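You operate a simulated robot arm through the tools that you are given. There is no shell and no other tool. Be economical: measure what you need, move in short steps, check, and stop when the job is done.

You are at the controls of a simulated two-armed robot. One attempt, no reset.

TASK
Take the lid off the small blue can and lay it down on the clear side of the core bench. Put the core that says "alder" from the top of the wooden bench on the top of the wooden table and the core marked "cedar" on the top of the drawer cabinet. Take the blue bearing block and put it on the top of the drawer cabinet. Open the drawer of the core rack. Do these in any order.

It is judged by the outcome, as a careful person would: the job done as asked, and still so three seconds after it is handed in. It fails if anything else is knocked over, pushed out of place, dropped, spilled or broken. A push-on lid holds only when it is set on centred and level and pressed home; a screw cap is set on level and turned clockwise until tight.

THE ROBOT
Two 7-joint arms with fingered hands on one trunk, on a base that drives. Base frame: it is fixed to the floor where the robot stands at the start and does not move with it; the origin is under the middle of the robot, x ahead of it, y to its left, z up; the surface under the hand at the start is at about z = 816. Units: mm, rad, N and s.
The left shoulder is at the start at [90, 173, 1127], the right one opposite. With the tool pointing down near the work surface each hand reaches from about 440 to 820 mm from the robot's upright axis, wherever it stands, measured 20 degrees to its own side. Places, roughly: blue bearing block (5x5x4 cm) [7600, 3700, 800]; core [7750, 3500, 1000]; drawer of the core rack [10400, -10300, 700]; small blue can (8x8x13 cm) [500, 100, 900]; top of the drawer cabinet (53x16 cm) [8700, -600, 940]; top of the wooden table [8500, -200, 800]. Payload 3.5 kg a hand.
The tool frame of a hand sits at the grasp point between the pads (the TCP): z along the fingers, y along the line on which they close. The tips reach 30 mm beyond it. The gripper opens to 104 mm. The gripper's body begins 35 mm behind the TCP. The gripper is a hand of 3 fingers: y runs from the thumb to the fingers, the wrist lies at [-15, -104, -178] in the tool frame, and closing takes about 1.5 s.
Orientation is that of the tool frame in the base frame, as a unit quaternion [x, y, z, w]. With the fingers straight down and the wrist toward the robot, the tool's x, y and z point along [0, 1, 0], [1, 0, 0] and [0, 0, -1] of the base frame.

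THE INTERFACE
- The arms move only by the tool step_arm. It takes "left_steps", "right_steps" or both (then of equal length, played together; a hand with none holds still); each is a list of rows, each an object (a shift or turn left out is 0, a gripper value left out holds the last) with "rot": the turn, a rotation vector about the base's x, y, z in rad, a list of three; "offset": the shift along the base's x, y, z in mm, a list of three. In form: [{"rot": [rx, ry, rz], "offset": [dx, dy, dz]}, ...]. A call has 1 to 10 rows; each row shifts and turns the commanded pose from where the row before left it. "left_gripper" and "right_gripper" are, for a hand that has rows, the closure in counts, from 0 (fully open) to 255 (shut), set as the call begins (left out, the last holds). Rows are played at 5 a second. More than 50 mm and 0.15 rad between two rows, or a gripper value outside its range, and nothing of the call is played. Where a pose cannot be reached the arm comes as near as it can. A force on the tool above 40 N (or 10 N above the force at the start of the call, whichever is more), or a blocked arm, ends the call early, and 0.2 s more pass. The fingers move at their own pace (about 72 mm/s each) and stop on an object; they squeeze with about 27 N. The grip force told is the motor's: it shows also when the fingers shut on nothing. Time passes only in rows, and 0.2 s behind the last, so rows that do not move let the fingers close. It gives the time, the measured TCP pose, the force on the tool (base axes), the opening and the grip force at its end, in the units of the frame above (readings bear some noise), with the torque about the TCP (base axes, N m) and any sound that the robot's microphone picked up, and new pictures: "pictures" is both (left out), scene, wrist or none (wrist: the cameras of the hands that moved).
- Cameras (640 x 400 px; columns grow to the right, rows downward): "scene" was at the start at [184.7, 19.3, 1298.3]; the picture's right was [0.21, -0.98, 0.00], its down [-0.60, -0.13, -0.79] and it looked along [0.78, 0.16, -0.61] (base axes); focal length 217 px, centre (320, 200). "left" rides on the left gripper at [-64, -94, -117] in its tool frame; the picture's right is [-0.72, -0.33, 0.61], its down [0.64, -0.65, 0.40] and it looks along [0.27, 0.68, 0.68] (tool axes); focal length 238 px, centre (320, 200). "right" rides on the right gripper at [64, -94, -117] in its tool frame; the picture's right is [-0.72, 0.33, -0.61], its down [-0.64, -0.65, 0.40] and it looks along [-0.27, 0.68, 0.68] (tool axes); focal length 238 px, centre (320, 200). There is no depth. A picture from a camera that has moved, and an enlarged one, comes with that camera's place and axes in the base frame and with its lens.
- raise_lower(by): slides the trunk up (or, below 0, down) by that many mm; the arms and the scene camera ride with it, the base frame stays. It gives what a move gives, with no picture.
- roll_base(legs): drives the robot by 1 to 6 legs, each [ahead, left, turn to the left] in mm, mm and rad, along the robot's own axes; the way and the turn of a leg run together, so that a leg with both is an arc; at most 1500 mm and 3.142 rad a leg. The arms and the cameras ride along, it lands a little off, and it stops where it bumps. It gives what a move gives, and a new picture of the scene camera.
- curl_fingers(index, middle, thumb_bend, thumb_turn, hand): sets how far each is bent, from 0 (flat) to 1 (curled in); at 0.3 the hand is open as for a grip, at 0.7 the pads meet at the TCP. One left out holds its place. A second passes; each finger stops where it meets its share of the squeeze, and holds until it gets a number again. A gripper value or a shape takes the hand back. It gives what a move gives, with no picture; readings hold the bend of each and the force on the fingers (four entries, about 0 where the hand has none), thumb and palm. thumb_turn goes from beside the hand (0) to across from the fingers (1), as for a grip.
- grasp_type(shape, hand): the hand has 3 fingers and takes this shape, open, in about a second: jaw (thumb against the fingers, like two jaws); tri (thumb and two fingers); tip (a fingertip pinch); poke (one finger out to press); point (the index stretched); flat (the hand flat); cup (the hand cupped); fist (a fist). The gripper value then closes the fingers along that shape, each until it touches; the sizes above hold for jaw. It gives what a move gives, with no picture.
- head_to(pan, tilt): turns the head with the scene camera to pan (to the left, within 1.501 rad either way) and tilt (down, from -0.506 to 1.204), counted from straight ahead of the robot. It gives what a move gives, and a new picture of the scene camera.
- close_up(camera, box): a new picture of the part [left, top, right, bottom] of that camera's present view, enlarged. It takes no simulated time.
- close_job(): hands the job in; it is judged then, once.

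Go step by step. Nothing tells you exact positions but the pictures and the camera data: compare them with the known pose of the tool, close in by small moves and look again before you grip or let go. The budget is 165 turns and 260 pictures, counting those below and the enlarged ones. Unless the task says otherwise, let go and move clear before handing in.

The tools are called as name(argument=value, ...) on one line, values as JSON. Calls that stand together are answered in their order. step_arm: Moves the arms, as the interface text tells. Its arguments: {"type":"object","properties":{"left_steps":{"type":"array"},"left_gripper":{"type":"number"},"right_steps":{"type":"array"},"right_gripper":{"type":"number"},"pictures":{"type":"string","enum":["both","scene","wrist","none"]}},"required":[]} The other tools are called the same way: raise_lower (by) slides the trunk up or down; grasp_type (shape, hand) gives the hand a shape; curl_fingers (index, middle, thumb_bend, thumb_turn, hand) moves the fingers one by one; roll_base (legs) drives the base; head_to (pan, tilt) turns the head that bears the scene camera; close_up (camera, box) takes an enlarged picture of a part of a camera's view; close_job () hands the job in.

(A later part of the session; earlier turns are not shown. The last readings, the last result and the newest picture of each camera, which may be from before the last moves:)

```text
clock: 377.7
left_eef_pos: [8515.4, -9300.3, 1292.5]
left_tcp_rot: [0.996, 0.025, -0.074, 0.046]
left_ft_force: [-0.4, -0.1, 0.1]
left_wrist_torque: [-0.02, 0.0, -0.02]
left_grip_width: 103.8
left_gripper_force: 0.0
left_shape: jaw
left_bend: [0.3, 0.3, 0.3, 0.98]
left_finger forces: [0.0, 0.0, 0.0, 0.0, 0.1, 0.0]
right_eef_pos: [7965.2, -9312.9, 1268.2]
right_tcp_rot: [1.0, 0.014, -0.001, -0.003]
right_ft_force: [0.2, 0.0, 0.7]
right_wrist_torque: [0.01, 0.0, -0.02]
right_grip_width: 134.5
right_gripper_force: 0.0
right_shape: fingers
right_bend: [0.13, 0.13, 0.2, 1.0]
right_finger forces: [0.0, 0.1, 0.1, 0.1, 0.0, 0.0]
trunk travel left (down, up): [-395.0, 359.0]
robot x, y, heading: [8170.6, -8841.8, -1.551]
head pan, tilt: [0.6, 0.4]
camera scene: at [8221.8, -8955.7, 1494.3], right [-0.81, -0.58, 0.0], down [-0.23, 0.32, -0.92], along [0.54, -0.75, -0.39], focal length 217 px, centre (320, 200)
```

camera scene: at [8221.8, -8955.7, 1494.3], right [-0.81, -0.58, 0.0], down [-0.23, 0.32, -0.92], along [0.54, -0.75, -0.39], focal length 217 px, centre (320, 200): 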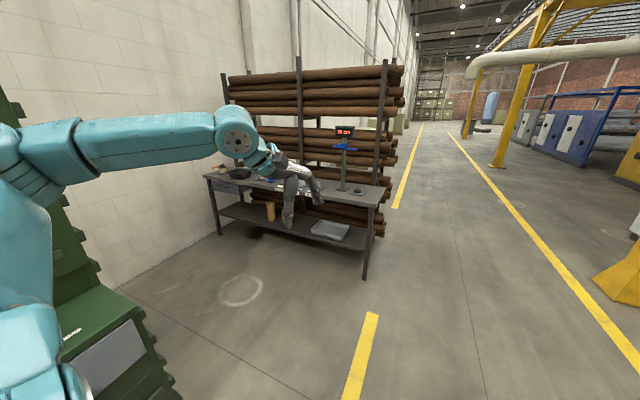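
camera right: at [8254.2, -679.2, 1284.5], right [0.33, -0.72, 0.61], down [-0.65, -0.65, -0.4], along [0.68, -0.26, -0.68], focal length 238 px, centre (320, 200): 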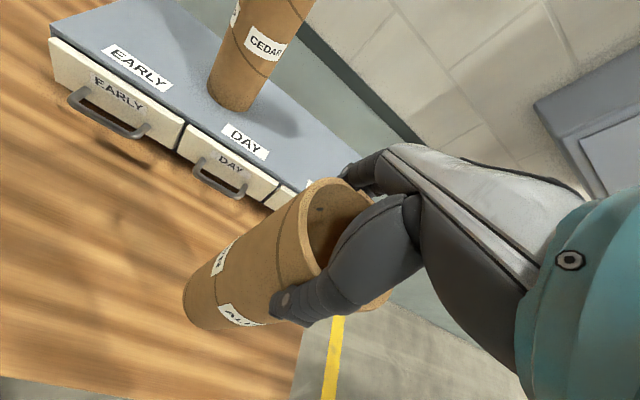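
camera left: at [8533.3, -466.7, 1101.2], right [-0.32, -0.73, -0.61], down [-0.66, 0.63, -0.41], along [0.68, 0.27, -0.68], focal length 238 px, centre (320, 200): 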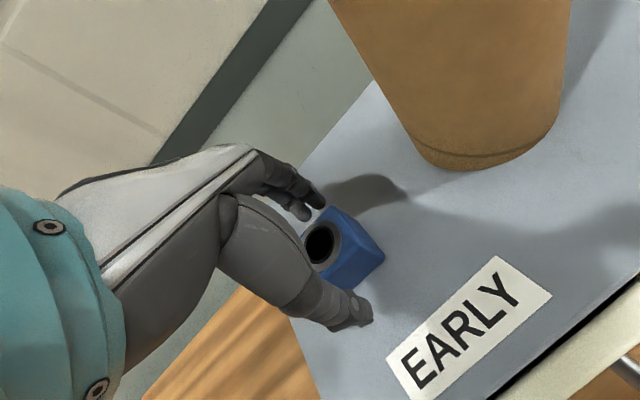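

The drawer sits at the left end of the bench in front of the core rack, near (10380, -10180, 700). I drive in front of it, keeping clear of the green cabinet (corner near (9350, -9043)).

roll_base(legs=[[700, 0, 0], [0, 1050, 0], [0, 950, 0.16]])

head_to(pan=0.0, tilt=0.7)

```text
clock: 390.6
left_eef_pos: [10478.8, -9849.6, 1297.9]
left_tcp_rot: [0.992, 0.093, -0.065, 0.048]
left_ft_force: [-0.6, -0.4, 0.0]
left_wrist_torque: [-0.02, 0.02, 0.02]
left_grip_width: 103.9
left_gripper_force: 0.1
left_shape: jaw
left_bend: [0.3, 0.3, 0.3, 0.98]
left_finger forces: [0.1, 0.1, 0.0, 0.0, 0.0, 0.0]
right_eef_pos: [9934.5, -9936.1, 1264.7]
right_tcp_rot: [0.997, 0.08, 0.009, -0.003]
right_ft_force: [0.5, 0.8, 0.5]
right_wrist_torque: [0.0, -0.03, 0.01]
right_grip_width: 134.4
right_gripper_force: 0.0
right_shape: fingers
right_bend: [0.13, 0.13, 0.2, 1.0]
right_finger forces: [0.1, 0.0, 0.0, 0.0, 0.0, 0.0]
trunk travel left (down, up): [-395.0, 359.0]
robot x, y, heading: [10093.3, -9442.2, -1.416]
head pan, tilt: [0.6, 0.4]
stopped in leg 3: the robot was blocked; the commanded pose is now the measured one
camera scene: at [10137.7, -9548.5, 1495.3], right [-0.73, -0.69, -0.02], down [-0.25, 0.29, -0.93], along [0.64, -0.67, -0.38], focal length 217 px, centre (320, 200)
```

scene: 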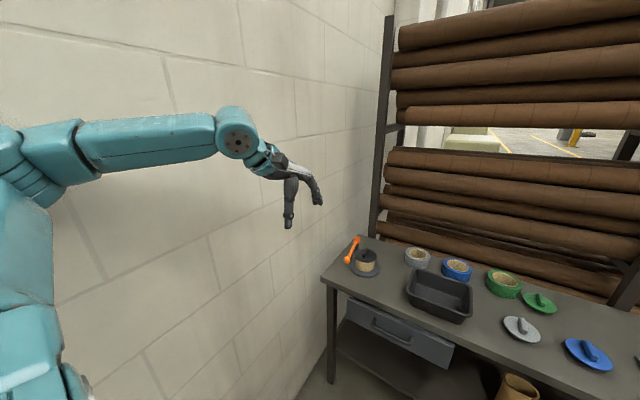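

```text
clock: 391.6
left_eef_pos: [10479.6, -9850.2, 1298.0]
left_tcp_rot: [0.992, 0.094, -0.064, 0.048]
left_ft_force: [-0.8, -0.6, 0.0]
left_wrist_torque: [0.0, -0.04, 0.02]
left_grip_width: 103.7
left_gripper_force: 0.0
left_shape: jaw
left_bend: [0.3, 0.3, 0.3, 0.98]
left_finger forces: [0.0, 0.0, 0.1, 0.0, 0.0, 0.1]
right_eef_pos: [9936.8, -9938.1, 1262.0]
right_tcp_rot: [0.997, 0.081, 0.009, -0.003]
right_ft_force: [1.2, -0.1, 0.8]
right_wrist_torque: [-0.02, -0.02, 0.0]
right_grip_width: 134.7
right_gripper_force: 0.0
right_shape: fingers
right_bend: [0.13, 0.13, 0.2, 1.0]
right_finger forces: [0.1, 0.0, 0.0, 0.0, 0.1, 0.0]
trunk travel left (down, up): [-395.0, 359.0]
robot x, y, heading: [10095.2, -9436.0, -1.412]
head pan, tilt: [0.0, 0.7]
camera scene: at [10087.8, -9566.3, 1467.0], right [-0.99, -0.16, -0.02], down [-0.09, 0.64, -0.76], along [0.13, -0.75, -0.64], focal length 217 px, centre (320, 200)
```

scene: 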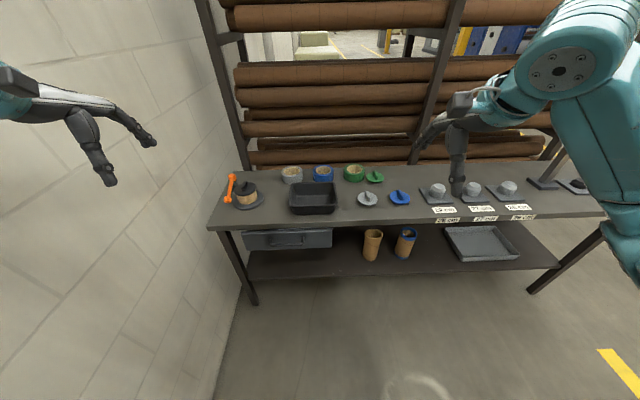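

The left elbow touched the wall on my left. I move right off it and zoom in on the drawer.

roll_base(legs=[[0, -130, 0.03]])

close_up(camera="scene", box=[160, 150, 380, 300])

```text
clock: 392.2
left_eef_pos: [10477.8, -9848.9, 1299.7]
left_tcp_rot: [0.993, 0.092, -0.063, 0.049]
left_ft_force: [0.1, 0.5, 0.6]
left_wrist_torque: [-0.02, 0.0, 0.01]
left_grip_width: 103.8
left_gripper_force: 0.1
left_shape: jaw
left_bend: [0.3, 0.3, 0.3, 0.98]
left_finger forces: [0.1, 0.0, 0.0, 0.1, 0.0, 0.1]
right_eef_pos: [9934.7, -9936.8, 1264.4]
right_tcp_rot: [0.997, 0.079, 0.008, -0.002]
right_ft_force: [0.3, -0.2, -0.5]
right_wrist_torque: [0.01, -0.02, -0.02]
right_grip_width: 134.8
right_gripper_force: 0.0
right_shape: fingers
right_bend: [0.13, 0.13, 0.2, 1.0]
right_finger forces: [0.1, 0.1, 0.0, 0.0, 0.0, 0.1]
trunk travel left (down, up): [-395.0, 359.0]
robot x, y, heading: [10093.2, -9438.2, -1.416]
head pan, tilt: [0.0, 0.7]
stopped in leg 1: the robot was blocked; the commanded pose is now the measured one
camera scene: at [10088.4, -9564.0, 1467.4], right [-0.99, -0.15, -0.02], down [-0.09, 0.64, -0.77], along [0.13, -0.75, -0.64], focal length 217 px, centre (320, 200)
```

scene: 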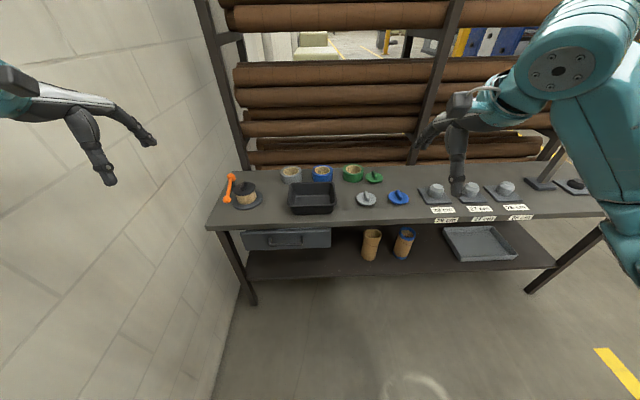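

```text
2.67 times, centred on (270, 225) of scene
camera zoom: at [10088.4, -9564.0, 1467.4], right [-0.99, -0.15, -0.02], down [-0.09, 0.64, -0.77], along [0.13, -0.75, -0.64], focal length 579 px, centre (453, 133)
```

zoom: 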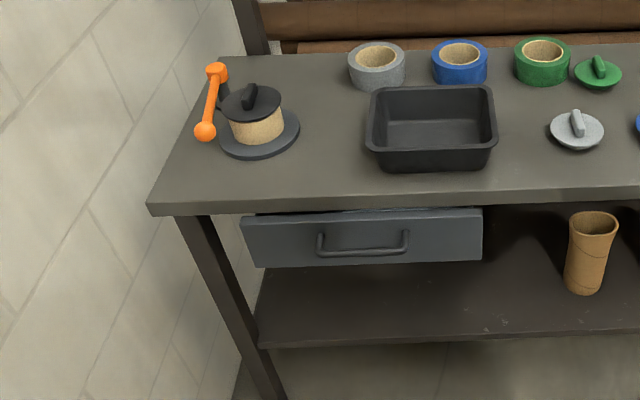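

The base still feels wedged, probably the left elbow on the wall. I pull the left hand inward to free it, then move right.

step_arm(left_steps=[{"offset": [-35, 0, 0]}, {"offset": [-35, 0, 0]}, {"offset": [-35, -10, 0]}, {"offset": [-35, -10, 0]}, {}], pictures="none")

roll_base(legs=[[40, -130, 0.0]])

head_to(pan=1.3, tilt=0.4)

head_to(pan=-1.3, tilt=0.5)

```text
clock: 393.4
left_eef_pos: [10356.4, -9864.3, 1290.5]
left_tcp_rot: [0.992, 0.093, -0.074, 0.05]
left_ft_force: [0.6, -0.5, -0.2]
left_wrist_torque: [0.0, 0.01, 0.02]
left_grip_width: 104.0
left_gripper_force: 0.1
left_shape: jaw
left_bend: [0.3, 0.3, 0.3, 0.98]
left_finger forces: [0.0, 0.0, 0.0, 0.1, 0.0, 0.0]
right_eef_pos: [9955.6, -9931.2, 1267.8]
right_tcp_rot: [0.997, 0.082, -0.001, -0.002]
right_ft_force: [0.2, -0.6, -0.2]
right_wrist_torque: [-0.05, -0.01, -0.01]
right_grip_width: 134.2
right_gripper_force: 0.1
right_shape: fingers
right_bend: [0.13, 0.13, 0.2, 1.0]
right_finger forces: [0.1, 0.0, 0.0, 0.1, 0.0, 0.0]
trunk travel left (down, up): [-395.0, 359.0]
robot x, y, heading: [10092.3, -9441.0, -1.416]
head pan, tilt: [0.0, 0.7]
```

```text
clock: 394.7
left_eef_pos: [10234.7, -9924.5, 1290.5]
left_tcp_rot: [0.992, 0.091, -0.073, 0.05]
left_ft_force: [-0.3, -1.1, 0.3]
left_wrist_torque: [0.0, -0.04, 0.02]
left_grip_width: 103.5
left_gripper_force: 0.0
left_shape: jaw
left_bend: [0.3, 0.3, 0.3, 0.98]
left_finger forces: [0.0, 0.0, 0.0, 0.0, 0.0, 0.1]
right_eef_pos: [9832.2, -9992.2, 1268.3]
right_tcp_rot: [0.997, 0.08, 0.0, -0.002]
right_ft_force: [0.3, -0.3, 0.4]
right_wrist_torque: [0.0, 0.0, -0.01]
right_grip_width: 134.4
right_gripper_force: 0.0
right_shape: fingers
right_bend: [0.13, 0.13, 0.2, 1.0]
right_finger forces: [0.0, 0.0, 0.0, 0.0, 0.0, 0.0]
trunk travel left (down, up): [-395.0, 359.0]
robot x, y, heading: [9974.6, -9499.3, -1.416]
head pan, tilt: [0.0, 0.7]
camera scene: at [9989.8, -9620.7, 1467.4], right [-0.99, -0.15, 0.0], down [-0.1, 0.64, -0.76], along [0.12, -0.76, -0.64], focal length 217 px, centre (320, 200)
```

scene: 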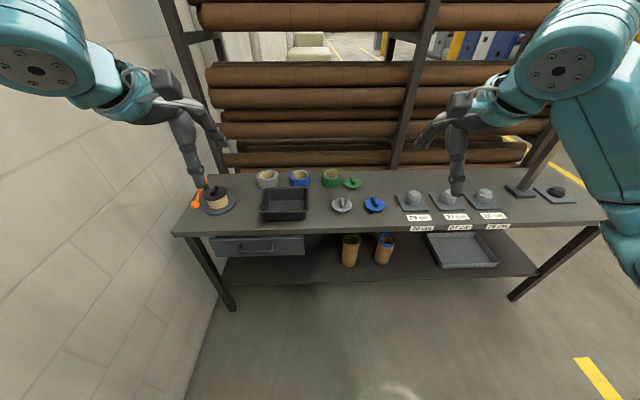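

```text
clock: 396.2
left_eef_pos: [10235.1, -9924.7, 1289.5]
left_tcp_rot: [0.992, 0.092, -0.074, 0.05]
left_ft_force: [-0.4, 0.5, -0.7]
left_wrist_torque: [-0.03, 0.03, 0.0]
left_grip_width: 104.2
left_gripper_force: 0.0
left_shape: jaw
left_bend: [0.3, 0.3, 0.3, 0.98]
left_finger forces: [0.0, 0.1, 0.1, 0.0, 0.0, 0.1]
right_eef_pos: [9833.2, -9991.0, 1269.0]
right_tcp_rot: [0.997, 0.079, 0.0, -0.001]
right_ft_force: [0.3, 0.1, -0.1]
right_wrist_torque: [0.02, 0.01, 0.02]
right_grip_width: 134.4
right_gripper_force: 0.1
right_shape: fingers
right_bend: [0.13, 0.13, 0.2, 1.0]
right_finger forces: [0.0, 0.1, 0.0, 0.0, 0.0, 0.1]
trunk travel left (down, up): [-395.0, 359.0]
robot x, y, heading: [9971.6, -9495.5, -1.417]
head pan, tilt: [1.3, 0.4]
camera scene: at [10069.4, -9547.3, 1494.3], right [-0.12, -0.99, 0.0], down [-0.39, 0.05, -0.92], along [0.91, -0.11, -0.39], focal length 217 px, centre (320, 200)
```

scene: 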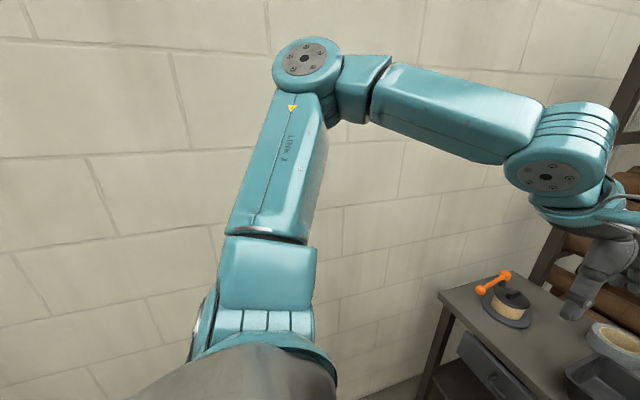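

```text
clock: 398.5
left_eef_pos: [10234.8, -9925.9, 1290.8]
left_tcp_rot: [0.992, 0.092, -0.074, 0.049]
left_ft_force: [0.2, 0.1, -0.6]
left_wrist_torque: [-0.01, -0.03, 0.0]
left_grip_width: 103.7
left_gripper_force: 0.1
left_shape: jaw
left_bend: [0.3, 0.3, 0.3, 0.98]
left_finger forces: [0.1, 0.0, 0.0, 0.0, 0.1, 0.0]
right_eef_pos: [9833.3, -9991.5, 1267.3]
right_tcp_rot: [0.997, 0.08, 0.0, -0.002]
right_ft_force: [-0.5, 0.7, 0.2]
right_wrist_torque: [0.01, -0.01, 0.03]
right_grip_width: 134.4
right_gripper_force: 0.0
right_shape: fingers
right_bend: [0.13, 0.13, 0.2, 1.0]
right_finger forces: [0.0, 0.1, 0.0, 0.0, 0.0, 0.0]
trunk travel left (down, up): [-395.0, 359.0]
robot x, y, heading: [9974.0, -9494.9, -1.413]
head pan, tilt: [-1.3, 0.499]
camera scene: at [9894.6, -9573.9, 1485.2], right [-0.41, 0.91, 0.0], down [0.44, 0.2, -0.88], along [-0.8, -0.36, -0.48], focal length 217 px, centre (320, 200)
```

scene: 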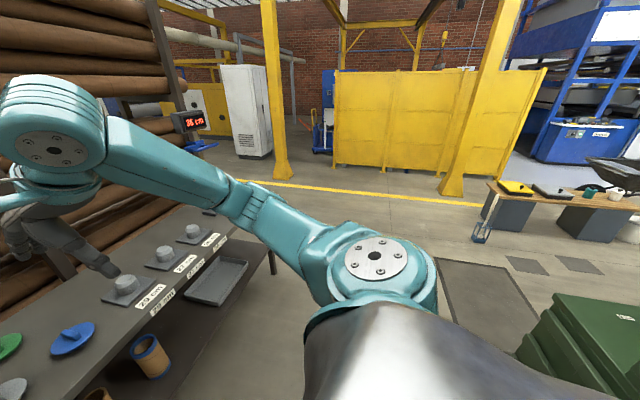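

The base is free now. The drawer's bar handle is near (10360, -10175, 680); the bench is turned about 11°. I lower the trunk and pitch the left hand to point forward with thumb below and fingers above, well before the handle.

head_to(pan=0.3, tilt=0.75)

raise_lower(by=-200)

roll_base(legs=[[0, 0, 0.04]])

step_arm(left_steps=[{"offset": [5, 0, -20], "rot": [0.057, -0.069, 0]}, {"offset": [5, 0, -20], "rot": [0.057, -0.069, 0]}, {"offset": [0, 0, -20], "rot": [-0.14, -0.028, 0]}, {"offset": [0, 0, -20], "rot": [-0.14, -0.028, 0]}, {"offset": [0, 0, -20], "rot": [-0.14, -0.028, 0]}, {"offset": [0, 0, -20], "rot": [-0.14, -0.028, 0]}, {"offset": [0, 0, -20], "rot": [-0.14, -0.028, 0]}, {"offset": [0, 0, -20], "rot": [-0.14, -0.028, 0]}, {"offset": [0, 0, -20], "rot": [-0.14, -0.028, 0]}, {}], pictures="both")

```text
clock: 400.2
left_eef_pos: [10235.5, -9924.9, 1290.7]
left_tcp_rot: [0.992, 0.092, -0.074, 0.049]
left_ft_force: [0.0, 0.2, -0.6]
left_wrist_torque: [0.03, 0.02, -0.02]
left_grip_width: 103.9
left_gripper_force: 0.1
left_shape: jaw
left_bend: [0.3, 0.3, 0.3, 0.98]
left_finger forces: [0.1, 0.0, 0.0, 0.0, 0.1, 0.0]
right_eef_pos: [9833.4, -9992.1, 1268.3]
right_tcp_rot: [0.997, 0.078, 0.0, -0.001]
right_ft_force: [-0.2, -0.4, 0.3]
right_wrist_torque: [0.01, 0.03, 0.02]
right_grip_width: 134.7
right_gripper_force: 0.0
right_shape: fingers
right_bend: [0.13, 0.13, 0.2, 1.0]
right_finger forces: [0.0, 0.0, 0.1, 0.1, 0.0, 0.0]
trunk travel left (down, up): [-395.0, 359.0]
robot x, y, heading: [9973.1, -9496.8, -1.419]
head pan, tilt: [0.3, 0.75]
camera scene: at [10013.7, -9610.9, 1463.2], right [-0.9, -0.44, 0.0], down [-0.3, 0.61, -0.73], along [0.32, -0.66, -0.68], focal length 217 px, centre (320, 200)
```

scene: 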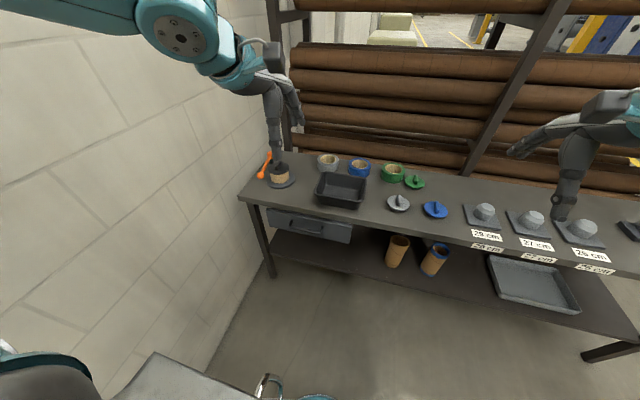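

```text
clock: 402.4
left_eef_pos: [10234.4, -9925.0, 1091.6]
left_tcp_rot: [0.992, 0.092, -0.074, 0.051]
left_ft_force: [0.0, 0.9, 0.5]
left_wrist_torque: [-0.02, 0.03, -0.01]
left_grip_width: 103.8
left_gripper_force: 0.0
left_shape: jaw
left_bend: [0.3, 0.3, 0.3, 0.98]
left_finger forces: [0.1, 0.0, 0.1, 0.0, 0.0, 0.0]
right_eef_pos: [9833.8, -9991.6, 1066.9]
right_tcp_rot: [0.997, 0.079, 0.0, -0.002]
right_ft_force: [0.1, 0.3, 0.0]
right_wrist_torque: [-0.02, 0.01, 0.0]
right_grip_width: 134.3
right_gripper_force: 0.0
right_shape: fingers
right_bend: [0.13, 0.13, 0.2, 1.0]
right_finger forces: [0.0, 0.0, 0.1, 0.0, 0.0, 0.1]
trunk travel left (down, up): [-195.0, 559.0]
robot x, y, heading: [9969.6, -9502.3, -1.413]
head pan, tilt: [0.3, 0.75]
```

```text
clock: 403.1
left_eef_pos: [10251.6, -9916.0, 1091.3]
left_tcp_rot: [0.99, 0.113, -0.073, 0.051]
left_ft_force: [0.1, 0.1, 0.0]
left_wrist_torque: [0.0, -0.01, 0.01]
left_grip_width: 103.7
left_gripper_force: 0.1
left_shape: jaw
left_bend: [0.3, 0.3, 0.3, 0.98]
left_finger forces: [0.0, 0.0, 0.0, 0.0, 0.1, 0.0]
right_eef_pos: [9853.7, -9997.2, 1068.3]
right_tcp_rot: [0.995, 0.099, -0.001, -0.002]
right_ft_force: [0.2, -0.1, -0.1]
right_wrist_torque: [0.0, 0.03, 0.01]
right_grip_width: 134.6
right_gripper_force: 0.0
right_shape: fingers
right_bend: [0.13, 0.13, 0.2, 1.0]
right_finger forces: [0.0, 0.0, 0.0, 0.1, 0.0, 0.1]
trunk travel left (down, up): [-195.0, 559.0]
robot x, y, heading: [9974.1, -9497.3, -1.371]
head pan, tilt: [0.3, 0.75]
camera scene: at [10033.1, -9682.9, 1259.2], right [-0.88, -0.47, 0.0], down [-0.32, 0.6, -0.73], along [0.35, -0.64, -0.68], focal length 217 px, centre (320, 200)
```

scene: 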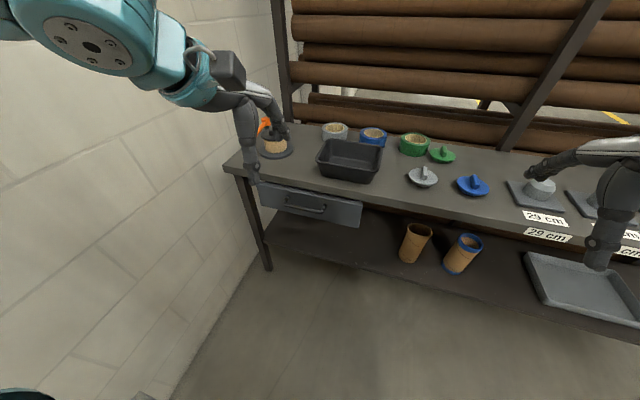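

```text
clock: 405.4
left_eef_pos: [10264.5, -9970.0, 915.9]
left_tcp_rot: [0.87, 0.098, 0.042, 0.481]
left_ft_force: [-0.7, 0.3, -0.4]
left_wrist_torque: [0.0, -0.02, -0.01]
left_grip_width: 103.8
left_gripper_force: 0.0
left_shape: jaw
left_bend: [0.3, 0.3, 0.3, 0.98]
left_finger forces: [0.1, 0.0, 0.0, 0.1, 0.1, 0.1]
left hand out of reach, approached as far as the arm can: row 4, 5, 6
right_eef_pos: [9854.7, -9997.2, 1068.7]
right_tcp_rot: [0.995, 0.099, -0.002, -0.001]
right_ft_force: [-0.5, -0.1, -1.2]
right_wrist_torque: [-0.01, -0.01, -0.01]
right_grip_width: 134.4
right_gripper_force: 0.1
right_shape: fingers
right_bend: [0.13, 0.13, 0.2, 1.0]
right_finger forces: [0.1, 0.0, 0.0, 0.0, 0.0, 0.1]
trunk travel left (down, up): [-195.0, 559.0]
robot x, y, heading: [9974.0, -9500.1, -1.38]
head pan, tilt: [0.3, 0.75]
camera scene: at [10033.3, -9682.6, 1259.3], right [-0.88, -0.47, 0.0], down [-0.32, 0.6, -0.73], along [0.35, -0.64, -0.68], focal length 217 px, centre (320, 200)
camera left: at [10170.8, -9838.9, 899.5], right [-0.64, -0.49, -0.59], down [0.61, 0.14, -0.78], along [0.47, -0.86, 0.21], focal length 238 px, centre (320, 200)
```

scene: 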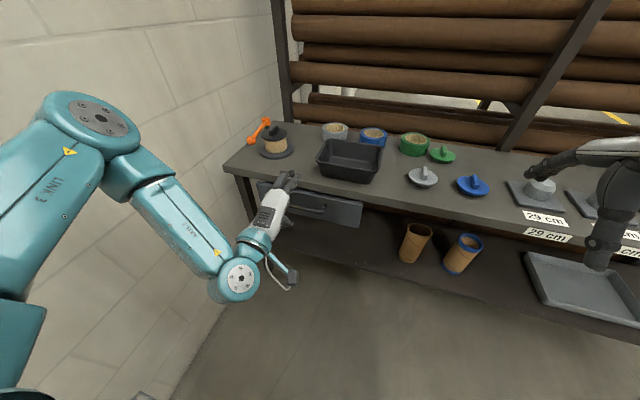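
left: 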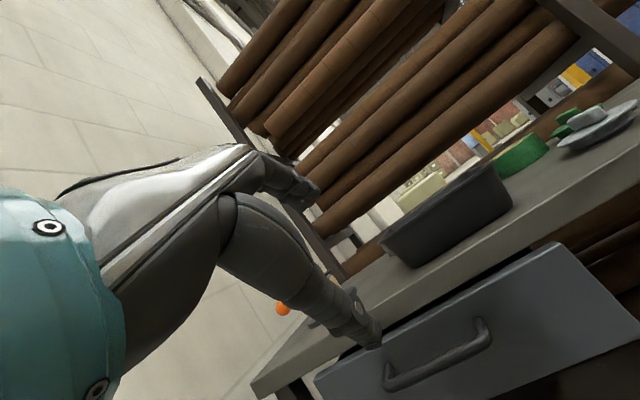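

Now I see the bar handle clearly: centre ≈(10348, -10160, 709), ~150 mm long. I finish pitching the hand to horizontal, with the opening narrowed, and move to ~80 mm before the bar.

step_arm(left_steps=[{"offset": [0, 15, -25], "rot": [-0.14, -0.028, 0]}, {"offset": [5, 10, -30], "rot": [-0.14, -0.028, 0]}, {"offset": [5, 0, -35], "rot": [-0.14, -0.028, 0]}, {"offset": [10, 0, -35], "rot": [-0.13, -0.026, 0]}, {"offset": [20, -10, -35]}, {"offset": [20, -30, -25]}, {"offset": [15, -35, -20]}, {}], left_gripper=110, pictures="both")

```text
clock: 407.1
left_eef_pos: [10441.6, -10069.5, 966.4]
left_tcp_rot: [0.706, 0.081, 0.061, 0.701]
left_ft_force: [0.3, -0.4, -0.6]
left_wrist_torque: [0.01, 0.0, -0.01]
left_grip_width: 59.7
left_gripper_force: 0.0
left_shape: jaw
left_bend: [0.74, 0.42, 0.66, 1.0]
left_finger forces: [0.1, 0.0, 0.1, 0.0, 0.0, 0.0]
left hand out of reach, approached as far as the arm can: row 1, 2, 3, 4, 5, 6, 7
right_eef_pos: [9853.8, -9996.6, 1067.3]
right_tcp_rot: [0.995, 0.1, 0.0, -0.002]
right_ft_force: [-0.9, 1.0, 0.1]
right_wrist_torque: [-0.01, -0.02, 0.02]
right_grip_width: 134.5
right_gripper_force: 0.0
right_shape: fingers
right_bend: [0.13, 0.13, 0.2, 1.0]
right_finger forces: [0.0, 0.0, 0.0, 0.0, 0.1, 0.0]
trunk travel left (down, up): [-195.0, 559.0]
robot x, y, heading: [9971.9, -9496.7, -1.372]
head pan, tilt: [0.3, 0.75]
camera scene: at [10032.8, -9683.0, 1259.3], right [-0.88, -0.47, 0.0], down [-0.32, 0.6, -0.73], along [0.35, -0.64, -0.68], focal length 217 px, centre (320, 200)
camera left: at [10352.6, -9968.8, 874.0], right [-0.59, -0.74, -0.31], down [0.69, -0.27, -0.67], along [0.42, -0.61, 0.67], focal length 238 px, centre (320, 200)
```

scene: 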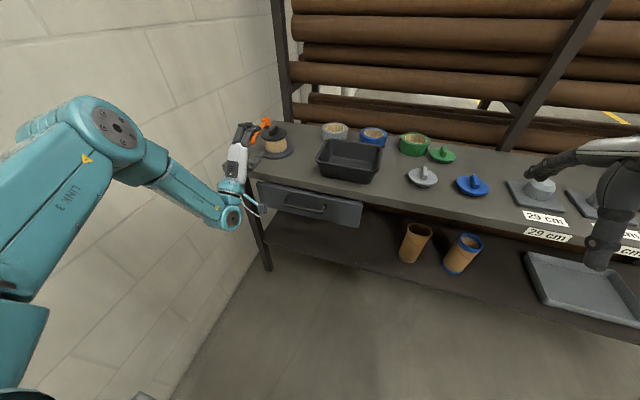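
left: 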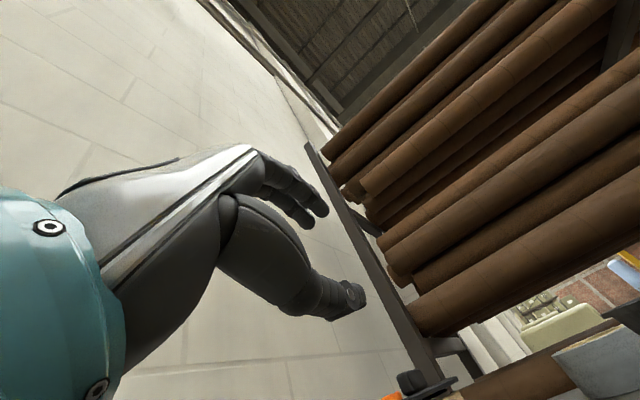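

Fully horizontal isn't reachable here. I rotate back to the earlier pitch (~57°), which was fine, holding in front of the bar.

step_arm(left_steps=[{"offset": [-2, 10, 0], "rot": [0.14, 0.028, 0]}, {"offset": [-2, 10, 0], "rot": [0.14, 0.028, 0]}, {"offset": [-2, 10, 0], "rot": [0.14, 0.028, 0]}, {"offset": [0, 0, 0], "rot": [0.13, 0.026, 0]}, {}, {}], pictures="both")

```text
clock: 408.6
left_eef_pos: [10435.6, -10041.3, 967.5]
left_tcp_rot: [0.871, 0.099, 0.042, 0.479]
left_ft_force: [-0.6, 0.5, -0.5]
left_wrist_torque: [0.01, -0.02, 0.01]
left_grip_width: 59.6
left_gripper_force: 0.2
left_shape: jaw
left_bend: [0.74, 0.42, 0.66, 1.0]
left_finger forces: [0.0, 0.1, 0.0, 0.1, 0.0, 0.0]
right_eef_pos: [9853.2, -9997.3, 1068.5]
right_tcp_rot: [0.995, 0.099, 0.0, -0.002]
right_ft_force: [-0.6, 0.4, -0.4]
right_wrist_torque: [0.0, 0.01, 0.04]
right_grip_width: 134.5
right_gripper_force: 0.0
right_shape: fingers
right_bend: [0.13, 0.13, 0.2, 1.0]
right_finger forces: [0.1, 0.0, 0.0, 0.0, 0.0, 0.0]
trunk travel left (down, up): [-195.0, 559.0]
robot x, y, heading: [9970.6, -9500.0, -1.377]
head pan, tilt: [0.3, 0.75]
camera scene: at [10032.8, -9683.0, 1259.2], right [-0.88, -0.47, 0.0], down [-0.32, 0.6, -0.73], along [0.35, -0.64, -0.68], focal length 217 px, centre (320, 200)
camera left: at [10341.0, -9909.2, 950.3], right [-0.64, -0.49, -0.59], down [0.61, 0.14, -0.78], along [0.47, -0.86, 0.21], focal length 238 px, centre (320, 200)
```

scene: 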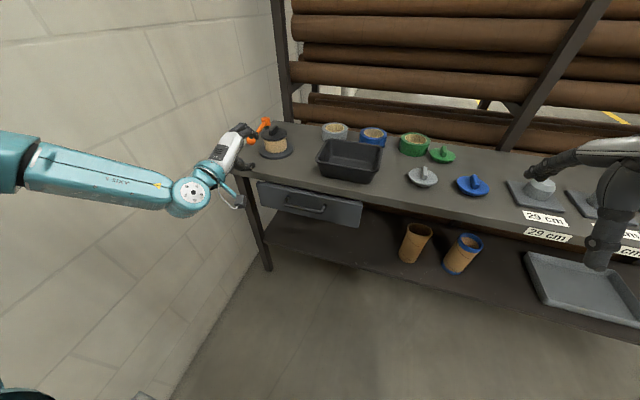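
left: 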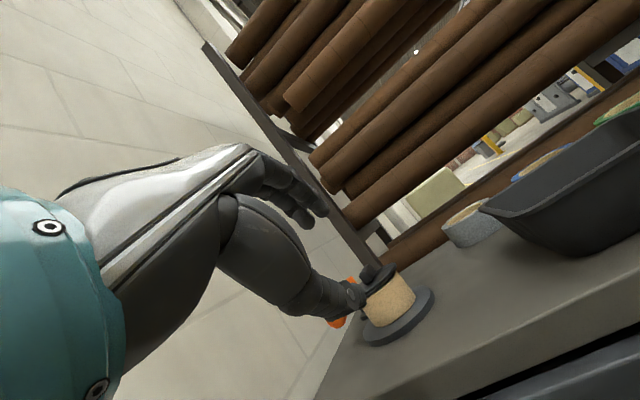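

The hand is now clear of the bench items but high. I move it down and across in small steps to in front of the bar.

step_arm(left_steps=[{"offset": [-25, 20, -5]}, {"offset": [-30, 15, -15]}, {"offset": [-30, 0, -30]}, {"offset": [-20, 0, -35]}, {"offset": [-5, 0, -40]}, {"offset": [0, -10, -35]}, {}], pictures="both")

```text
clock: 410.1
left_eef_pos: [10345.9, -10011.8, 856.3]
left_tcp_rot: [0.871, 0.1, 0.043, 0.478]
left_ft_force: [0.5, -0.4, -0.3]
left_wrist_torque: [0.01, 0.03, 0.01]
left_grip_width: 59.4
left_gripper_force: 0.0
left_shape: jaw
left_bend: [0.74, 0.42, 0.66, 1.0]
left_finger forces: [0.1, 0.0, 0.1, 0.1, 0.0, 0.0]
left hand out of reach, approached as far as the arm can: row 5, 6
right_eef_pos: [9852.4, -9998.0, 1067.9]
right_tcp_rot: [0.995, 0.1, -0.001, -0.002]
right_ft_force: [0.8, 0.5, 0.6]
right_wrist_torque: [0.0, 0.0, -0.01]
right_grip_width: 134.6
right_gripper_force: 0.0
right_shape: fingers
right_bend: [0.13, 0.13, 0.2, 1.0]
right_finger forces: [0.0, 0.0, 0.1, 0.1, 0.0, 0.0]
trunk travel left (down, up): [-195.0, 559.0]
robot x, y, heading: [9973.3, -9498.2, -1.374]
head pan, tilt: [0.3, 0.75]
camera scene: at [10032.9, -9682.8, 1259.3], right [-0.88, -0.47, 0.0], down [-0.32, 0.6, -0.73], along [0.35, -0.64, -0.68], focal length 217 px, centre (320, 200)
camera left: at [10251.7, -9880.8, 839.9], right [-0.64, -0.49, -0.59], down [0.61, 0.14, -0.78], along [0.47, -0.86, 0.21], focal length 238 px, centre (320, 200)
```

scene: 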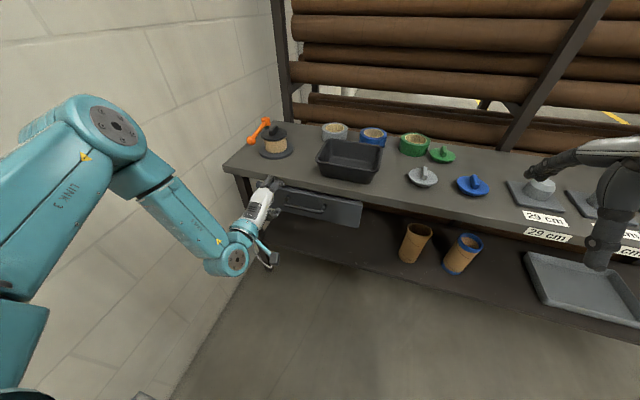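
left: 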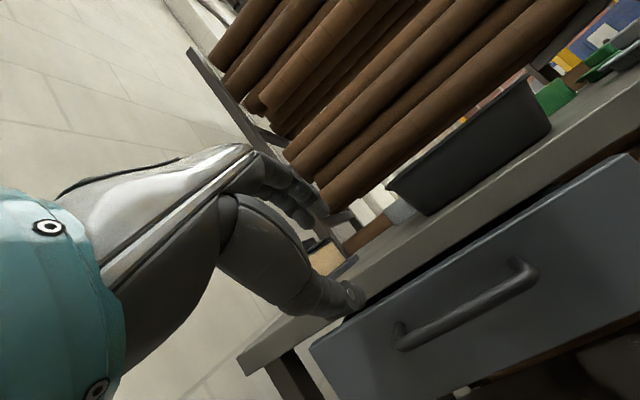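

The arm needs a lower shoulder for this. I lower the trunk 120 mm, which also brings the hand down in front of the bar.

raise_lower(by=-120)

step_arm(left_steps=[{"offset": [-2, -20, 5]}, {"offset": [-2, -20, 5]}, {"offset": [0, -10, 5]}, {}], pictures="both")

```text
clock: 411.6
left_eef_pos: [10346.6, -10010.9, 735.7]
left_tcp_rot: [0.871, 0.099, 0.043, 0.479]
left_ft_force: [0.5, -0.1, 0.3]
left_wrist_torque: [0.01, -0.04, 0.01]
left_grip_width: 59.4
left_gripper_force: 0.1
left_shape: jaw
left_bend: [0.74, 0.42, 0.66, 1.0]
left_finger forces: [0.1, 0.0, 0.0, 0.0, 0.0, 0.0]
right_eef_pos: [9853.2, -9996.9, 948.2]
right_tcp_rot: [0.995, 0.099, 0.0, -0.002]
right_ft_force: [-0.4, 0.7, 0.6]
right_wrist_torque: [0.0, -0.02, 0.02]
right_grip_width: 134.5
right_gripper_force: 0.1
right_shape: fingers
right_bend: [0.13, 0.13, 0.2, 1.0]
right_finger forces: [0.1, 0.1, 0.0, 0.0, 0.1, 0.0]
trunk travel left (down, up): [-75.0, 679.0]
robot x, y, heading: [9969.3, -9495.0, -1.379]
head pan, tilt: [0.3, 0.75]
```

```text
clock: 412.6
left_eef_pos: [10341.4, -10062.1, 749.5]
left_tcp_rot: [0.871, 0.1, 0.043, 0.48]
left_ft_force: [0.1, -0.3, -0.4]
left_wrist_torque: [-0.01, 0.02, -0.02]
left_grip_width: 59.5
left_gripper_force: 0.0
left_shape: jaw
left_bend: [0.74, 0.42, 0.66, 1.0]
left_finger forces: [0.0, 0.0, 0.0, 0.0, 0.1, 0.0]
right_eef_pos: [9853.7, -9996.9, 948.6]
right_tcp_rot: [0.995, 0.1, 0.0, -0.002]
right_ft_force: [-0.2, 0.0, 0.0]
right_wrist_torque: [0.0, 0.02, -0.02]
right_grip_width: 134.4
right_gripper_force: 0.1
right_shape: fingers
right_bend: [0.13, 0.13, 0.2, 1.0]
right_finger forces: [0.0, 0.1, 0.0, 0.0, 0.1, 0.1]
trunk travel left (down, up): [-75.0, 679.0]
robot x, y, heading: [9972.8, -9503.0, -1.372]
head pan, tilt: [0.3, 0.75]
camera scene: at [10045.7, -9748.9, 1132.8], right [-0.88, -0.47, 0.0], down [-0.32, 0.6, -0.73], along [0.35, -0.64, -0.68], focal length 217 px, centre (320, 200)
camera left: at [10247.0, -9931.6, 734.1], right [-0.64, -0.49, -0.59], down [0.61, 0.14, -0.78], along [0.47, -0.86, 0.21], focal length 238 px, centre (320, 200)
```

scene: 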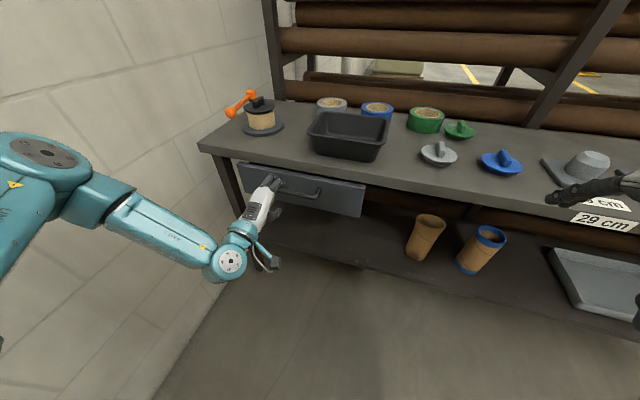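
left: 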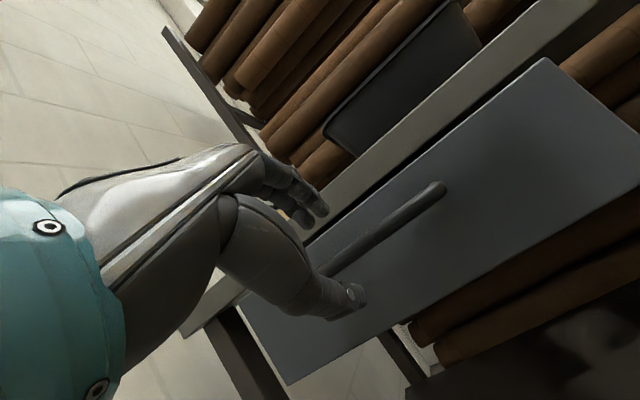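

Refined: bar centre ≈(10340, -10136, 724). I set an even finger opening and advance toward it along the hand's direction, checking midway.

curl_fingers(hand="left", index=0.45, middle=0.45, thumb_bend=0.5)

step_arm(left_steps=[{"offset": [0, -15, 2]}, {"offset": [-1, -15, -4]}, {"offset": [-1, -10, -6]}, {}], pictures="both")

```text
clock: 413.6
left_eef_pos: [10341.0, -10061.8, 750.2]
left_tcp_rot: [0.872, 0.099, 0.043, 0.478]
left_ft_force: [0.2, -0.4, 0.2]
left_wrist_torque: [-0.01, -0.02, -0.03]
left_grip_width: 58.0
left_gripper_force: 0.1
left_shape: fingers
left_bend: [0.45, 0.45, 0.5, 1.0]
left_finger forces: [0.0, 0.0, 0.1, 0.0, 0.0, 0.1]
right_eef_pos: [9852.4, -9997.4, 947.4]
right_tcp_rot: [0.995, 0.099, -0.001, -0.001]
right_ft_force: [-0.3, -0.5, -0.2]
right_wrist_torque: [0.01, 0.02, 0.01]
right_grip_width: 134.6
right_gripper_force: 0.1
right_shape: fingers
right_bend: [0.13, 0.13, 0.2, 1.0]
right_finger forces: [0.0, 0.1, 0.0, 0.0, 0.1, 0.0]
trunk travel left (down, up): [-75.0, 679.0]
robot x, y, heading: [9974.0, -9500.0, -1.377]
head pan, tilt: [0.3, 0.75]
```

```text
clock: 414.6
left_eef_pos: [10338.7, -10101.0, 741.2]
left_tcp_rot: [0.872, 0.099, 0.042, 0.478]
left_ft_force: [0.2, 0.8, 0.1]
left_wrist_torque: [0.0, -0.01, 0.03]
left_grip_width: 58.0
left_gripper_force: 0.1
left_shape: fingers
left_bend: [0.45, 0.45, 0.5, 1.0]
left_finger forces: [0.0, 0.0, 0.0, 0.1, 0.0, 0.0]
right_eef_pos: [9853.2, -9998.0, 948.1]
right_tcp_rot: [0.995, 0.1, 0.001, -0.002]
right_ft_force: [1.0, 0.3, -0.6]
right_wrist_torque: [0.03, 0.0, -0.01]
right_grip_width: 134.2
right_gripper_force: 0.1
right_shape: fingers
right_bend: [0.13, 0.13, 0.2, 1.0]
right_finger forces: [0.0, 0.1, 0.0, 0.0, 0.0, 0.0]
trunk travel left (down, up): [-75.0, 679.0]
robot x, y, heading: [9970.9, -9497.7, -1.379]
head pan, tilt: [0.3, 0.75]
camera scene: at [10045.7, -9748.9, 1132.8], right [-0.88, -0.47, 0.0], down [-0.32, 0.6, -0.73], along [0.35, -0.64, -0.68], focal length 217 px, centre (320, 200)
camera left: at [10245.0, -9970.1, 725.4], right [-0.64, -0.49, -0.59], down [0.61, 0.14, -0.78], along [0.47, -0.86, 0.21], focal length 238 px, centre (320, 200)
```

scene: 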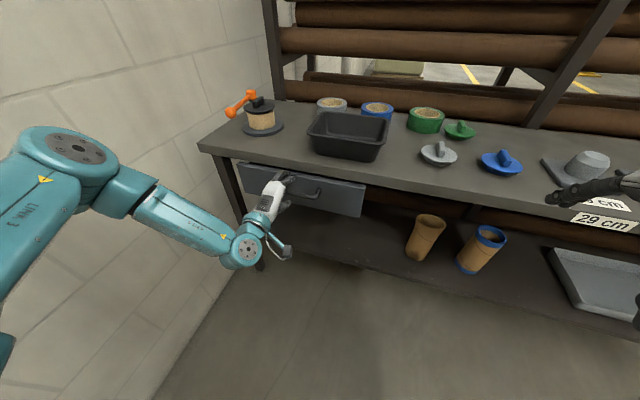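
left: 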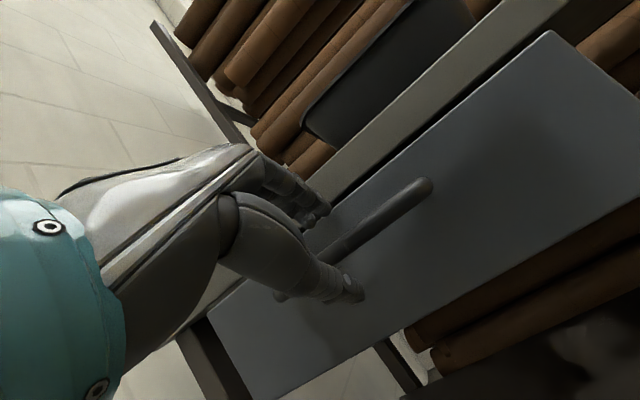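

The bar lies between thumb and fingers. Advancing the last 27 mm and closing.

step_arm(left_steps=[{"offset": [0, -9, -4]}, {"offset": [0, -9, -4]}, {"offset": [0, -9, -4]}, {}], pictures="wrist")

```text
clock: 415.2
left_eef_pos: [10337.5, -10109.9, 739.6]
left_tcp_rot: [0.869, 0.099, 0.04, 0.484]
left_ft_force: [-5.1, 28.7, 11.4]
left_wrist_torque: [-1.03, -0.11, -0.07]
left_grip_width: 56.2
left_gripper_force: 18.2
left_shape: fingers
left_bend: [0.46, 0.46, 0.5, 1.0]
left_finger forces: [32.9, 3.7, 0.0, 0.1, 0.0, 0.0]
right_eef_pos: [9852.5, -9993.3, 949.5]
right_tcp_rot: [0.995, 0.101, 0.0, 0.0]
right_ft_force: [0.6, 0.2, 0.1]
right_wrist_torque: [-0.02, -0.03, 0.0]
right_grip_width: 134.5
right_gripper_force: 0.0
right_shape: fingers
right_bend: [0.13, 0.13, 0.2, 1.0]
right_finger forces: [0.0, 0.0, 0.1, 0.1, 0.1, 0.1]
trunk travel left (down, up): [-75.0, 679.0]
robot x, y, heading: [9971.5, -9495.1, -1.373]
head pan, tilt: [0.3, 0.75]
stopped in row 2 (left hand): the force on the tool passed its limit at 52 N (the readings are from after the stop); the commanded pose is now the measured one
camera left: at [10243.8, -9979.3, 722.0], right [-0.65, -0.5, -0.58], down [0.61, 0.13, -0.78], along [0.47, -0.86, 0.21], focal length 238 px, centre (320, 200)
```

left: 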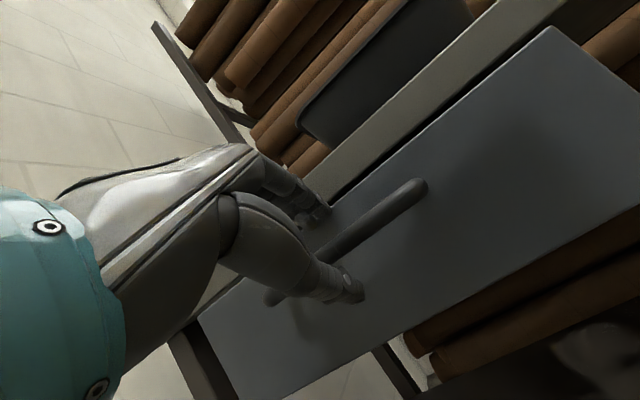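

The index fingertip touches the drawer front, so the bar is already within the fingers. I back off 3 mm and close.

step_arm(left_steps=[{"offset": [0, 3, 1]}, {}], pictures="none")

step_arm(left_steps=[{}, {}, {}, {}, {}, {}, {}], left_gripper=255, pictures="both")

```text
clock: 415.8
left_eef_pos: [10338.0, -10108.8, 737.9]
left_tcp_rot: [0.87, 0.099, 0.041, 0.482]
left_ft_force: [-3.5, 21.1, 8.7]
left_wrist_torque: [-0.81, -0.07, 0.05]
left_grip_width: 57.3
left_gripper_force: 13.7
left_shape: fingers
left_bend: [0.46, 0.46, 0.5, 1.0]
left_finger forces: [24.6, 2.9, 0.0, 0.0, 0.0, 0.0]
right_eef_pos: [9853.1, -9995.1, 948.6]
right_tcp_rot: [0.995, 0.1, 0.0, 0.0]
right_ft_force: [0.1, 0.2, 0.2]
right_wrist_torque: [-0.01, 0.03, 0.0]
right_grip_width: 134.4
right_gripper_force: 0.0
right_shape: fingers
right_bend: [0.13, 0.13, 0.2, 1.0]
right_finger forces: [0.0, 0.0, 0.0, 0.0, 0.0, 0.0]
trunk travel left (down, up): [-75.0, 679.0]
robot x, y, heading: [9970.7, -9499.4, -1.379]
head pan, tilt: [0.3, 0.75]
```

```text
clock: 417.4
left_eef_pos: [10338.1, -10109.8, 734.7]
left_tcp_rot: [0.871, 0.099, 0.041, 0.479]
left_ft_force: [-7.8, 24.0, -12.6]
left_wrist_torque: [-0.27, 0.05, -0.07]
left_grip_width: 26.5
left_gripper_force: 27.5
left_shape: jaw
left_bend: [0.28, 0.75, 0.69, 1.0]
left_finger forces: [26.7, 0.0, 0.0, 0.0, 31.7, 0.1]
right_eef_pos: [9855.0, -9995.1, 948.6]
right_tcp_rot: [0.995, 0.1, -0.002, -0.001]
right_ft_force: [1.3, 0.6, -0.2]
right_wrist_torque: [-0.02, -0.03, -0.01]
right_grip_width: 134.6
right_gripper_force: 0.1
right_shape: fingers
right_bend: [0.13, 0.13, 0.2, 1.0]
right_finger forces: [0.0, 0.1, 0.1, 0.0, 0.0, 0.0]
trunk travel left (down, up): [-75.0, 679.0]
robot x, y, heading: [9973.4, -9498.3, -1.374]
head pan, tilt: [0.3, 0.75]
camera scene: at [10045.9, -9747.3, 1132.9], right [-0.88, -0.47, 0.0], down [-0.32, 0.6, -0.73], along [0.35, -0.64, -0.68], focal length 217 px, centre (320, 200)
camera left: at [10244.0, -9978.7, 719.6], right [-0.65, -0.49, -0.59], down [0.61, 0.14, -0.78], along [0.47, -0.86, 0.21], focal length 238 px, centre (320, 200)
```

scene: 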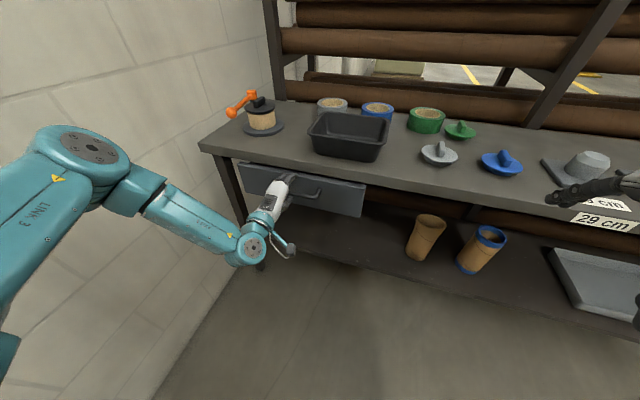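
left: 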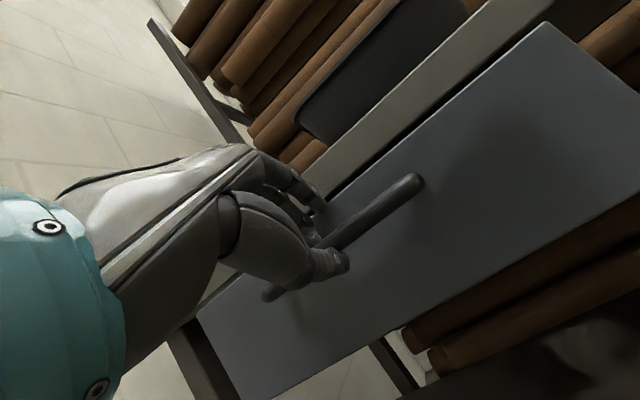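

close_up(camera="left", box=[220, 140, 440, 320])

close_up(camera="scene", box=[220, 150, 380, 280])

```text
2.22 times, centred on (330, 230) of left
camera zoom: at [10244.0, -9978.7, 719.6], right [-0.65, -0.49, -0.59], down [0.61, 0.14, -0.78], along [0.47, -0.86, 0.21], focal length 530 px, centre (298, 133)
```

zoom: 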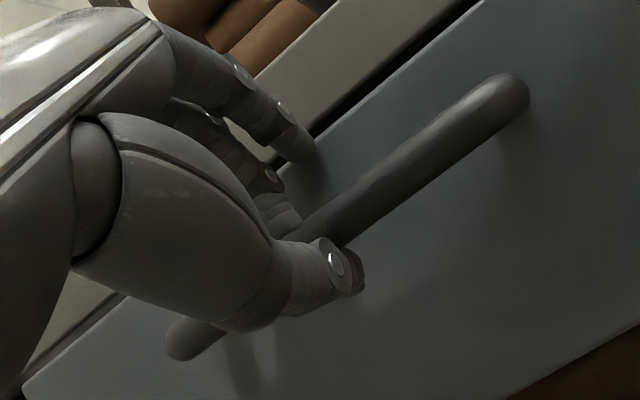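

```text
3.08 times, centred on (300, 215) of scene
camera zoom: at [10045.9, -9747.3, 1132.9], right [-0.88, -0.47, 0.0], down [-0.32, 0.6, -0.73], along [0.35, -0.64, -0.68], focal length 668 px, centre (382, 154)
```

zoom: 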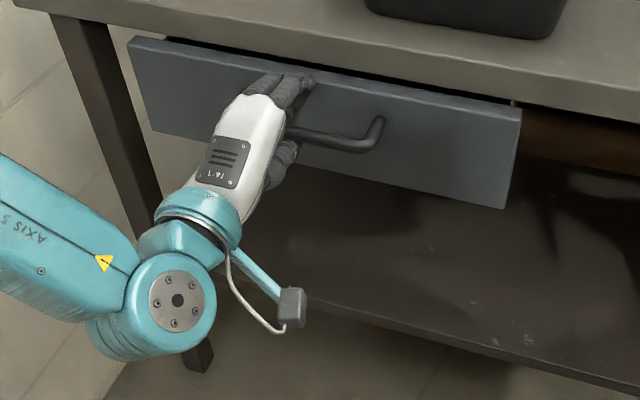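

The middle finger curls over the bar with the thumb beneath. I pull gently straight out along the drawer's normal.

step_arm(left_steps=[{"offset": [-2, 8, 0]}, {"offset": [-2, 10, 0]}, {"offset": [-2, 10, 0]}, {"offset": [-2, 10, 0]}, {}], pictures="both")

```text
clock: 418.6
left_eef_pos: [10331.2, -10074.4, 731.5]
left_tcp_rot: [0.873, 0.099, 0.041, 0.476]
left_ft_force: [0.3, -0.9, -28.1]
left_wrist_torque: [0.36, 0.02, -0.03]
left_grip_width: 13.5
left_gripper_force: 27.0
left_shape: jaw
left_bend: [0.74, 0.59, 0.69, 1.0]
left_finger forces: [0.0, 1.7, 0.0, 0.0, 28.6, 0.1]
right_eef_pos: [9855.1, -9998.1, 947.3]
right_tcp_rot: [0.995, 0.1, -0.001, -0.003]
right_ft_force: [0.1, -0.4, -0.3]
right_wrist_torque: [0.02, 0.01, 0.0]
right_grip_width: 134.8
right_gripper_force: 0.0
right_shape: fingers
right_bend: [0.13, 0.13, 0.2, 1.0]
right_finger forces: [0.1, 0.0, 0.1, 0.0, 0.1, 0.0]
trunk travel left (down, up): [-75.0, 679.0]
robot x, y, heading: [9973.1, -9501.2, -1.377]
head pan, tilt: [0.3, 0.75]
camera scene: at [10047.2, -9750.4, 1132.0], right [-0.88, -0.47, 0.0], down [-0.32, 0.6, -0.73], along [0.35, -0.64, -0.68], focal length 217 px, centre (320, 200)
camera left: at [10237.4, -9942.6, 716.8], right [-0.65, -0.49, -0.59], down [0.61, 0.15, -0.78], along [0.47, -0.86, 0.2], focal length 238 px, centre (320, 200)
```

scene: 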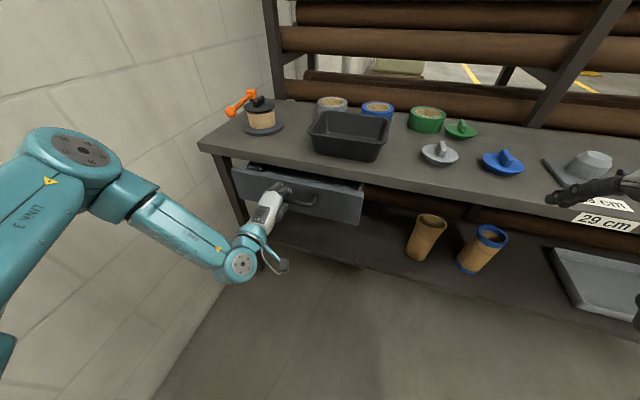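
left: 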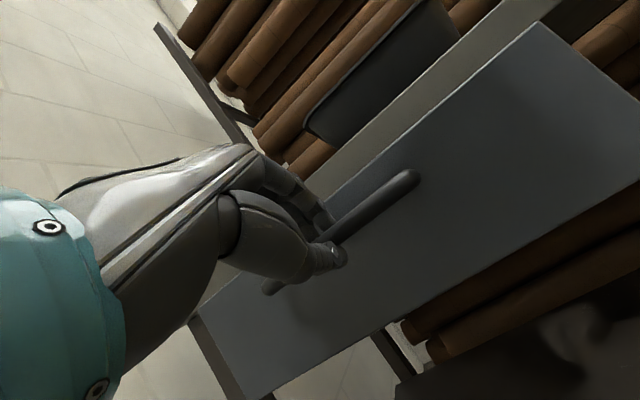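

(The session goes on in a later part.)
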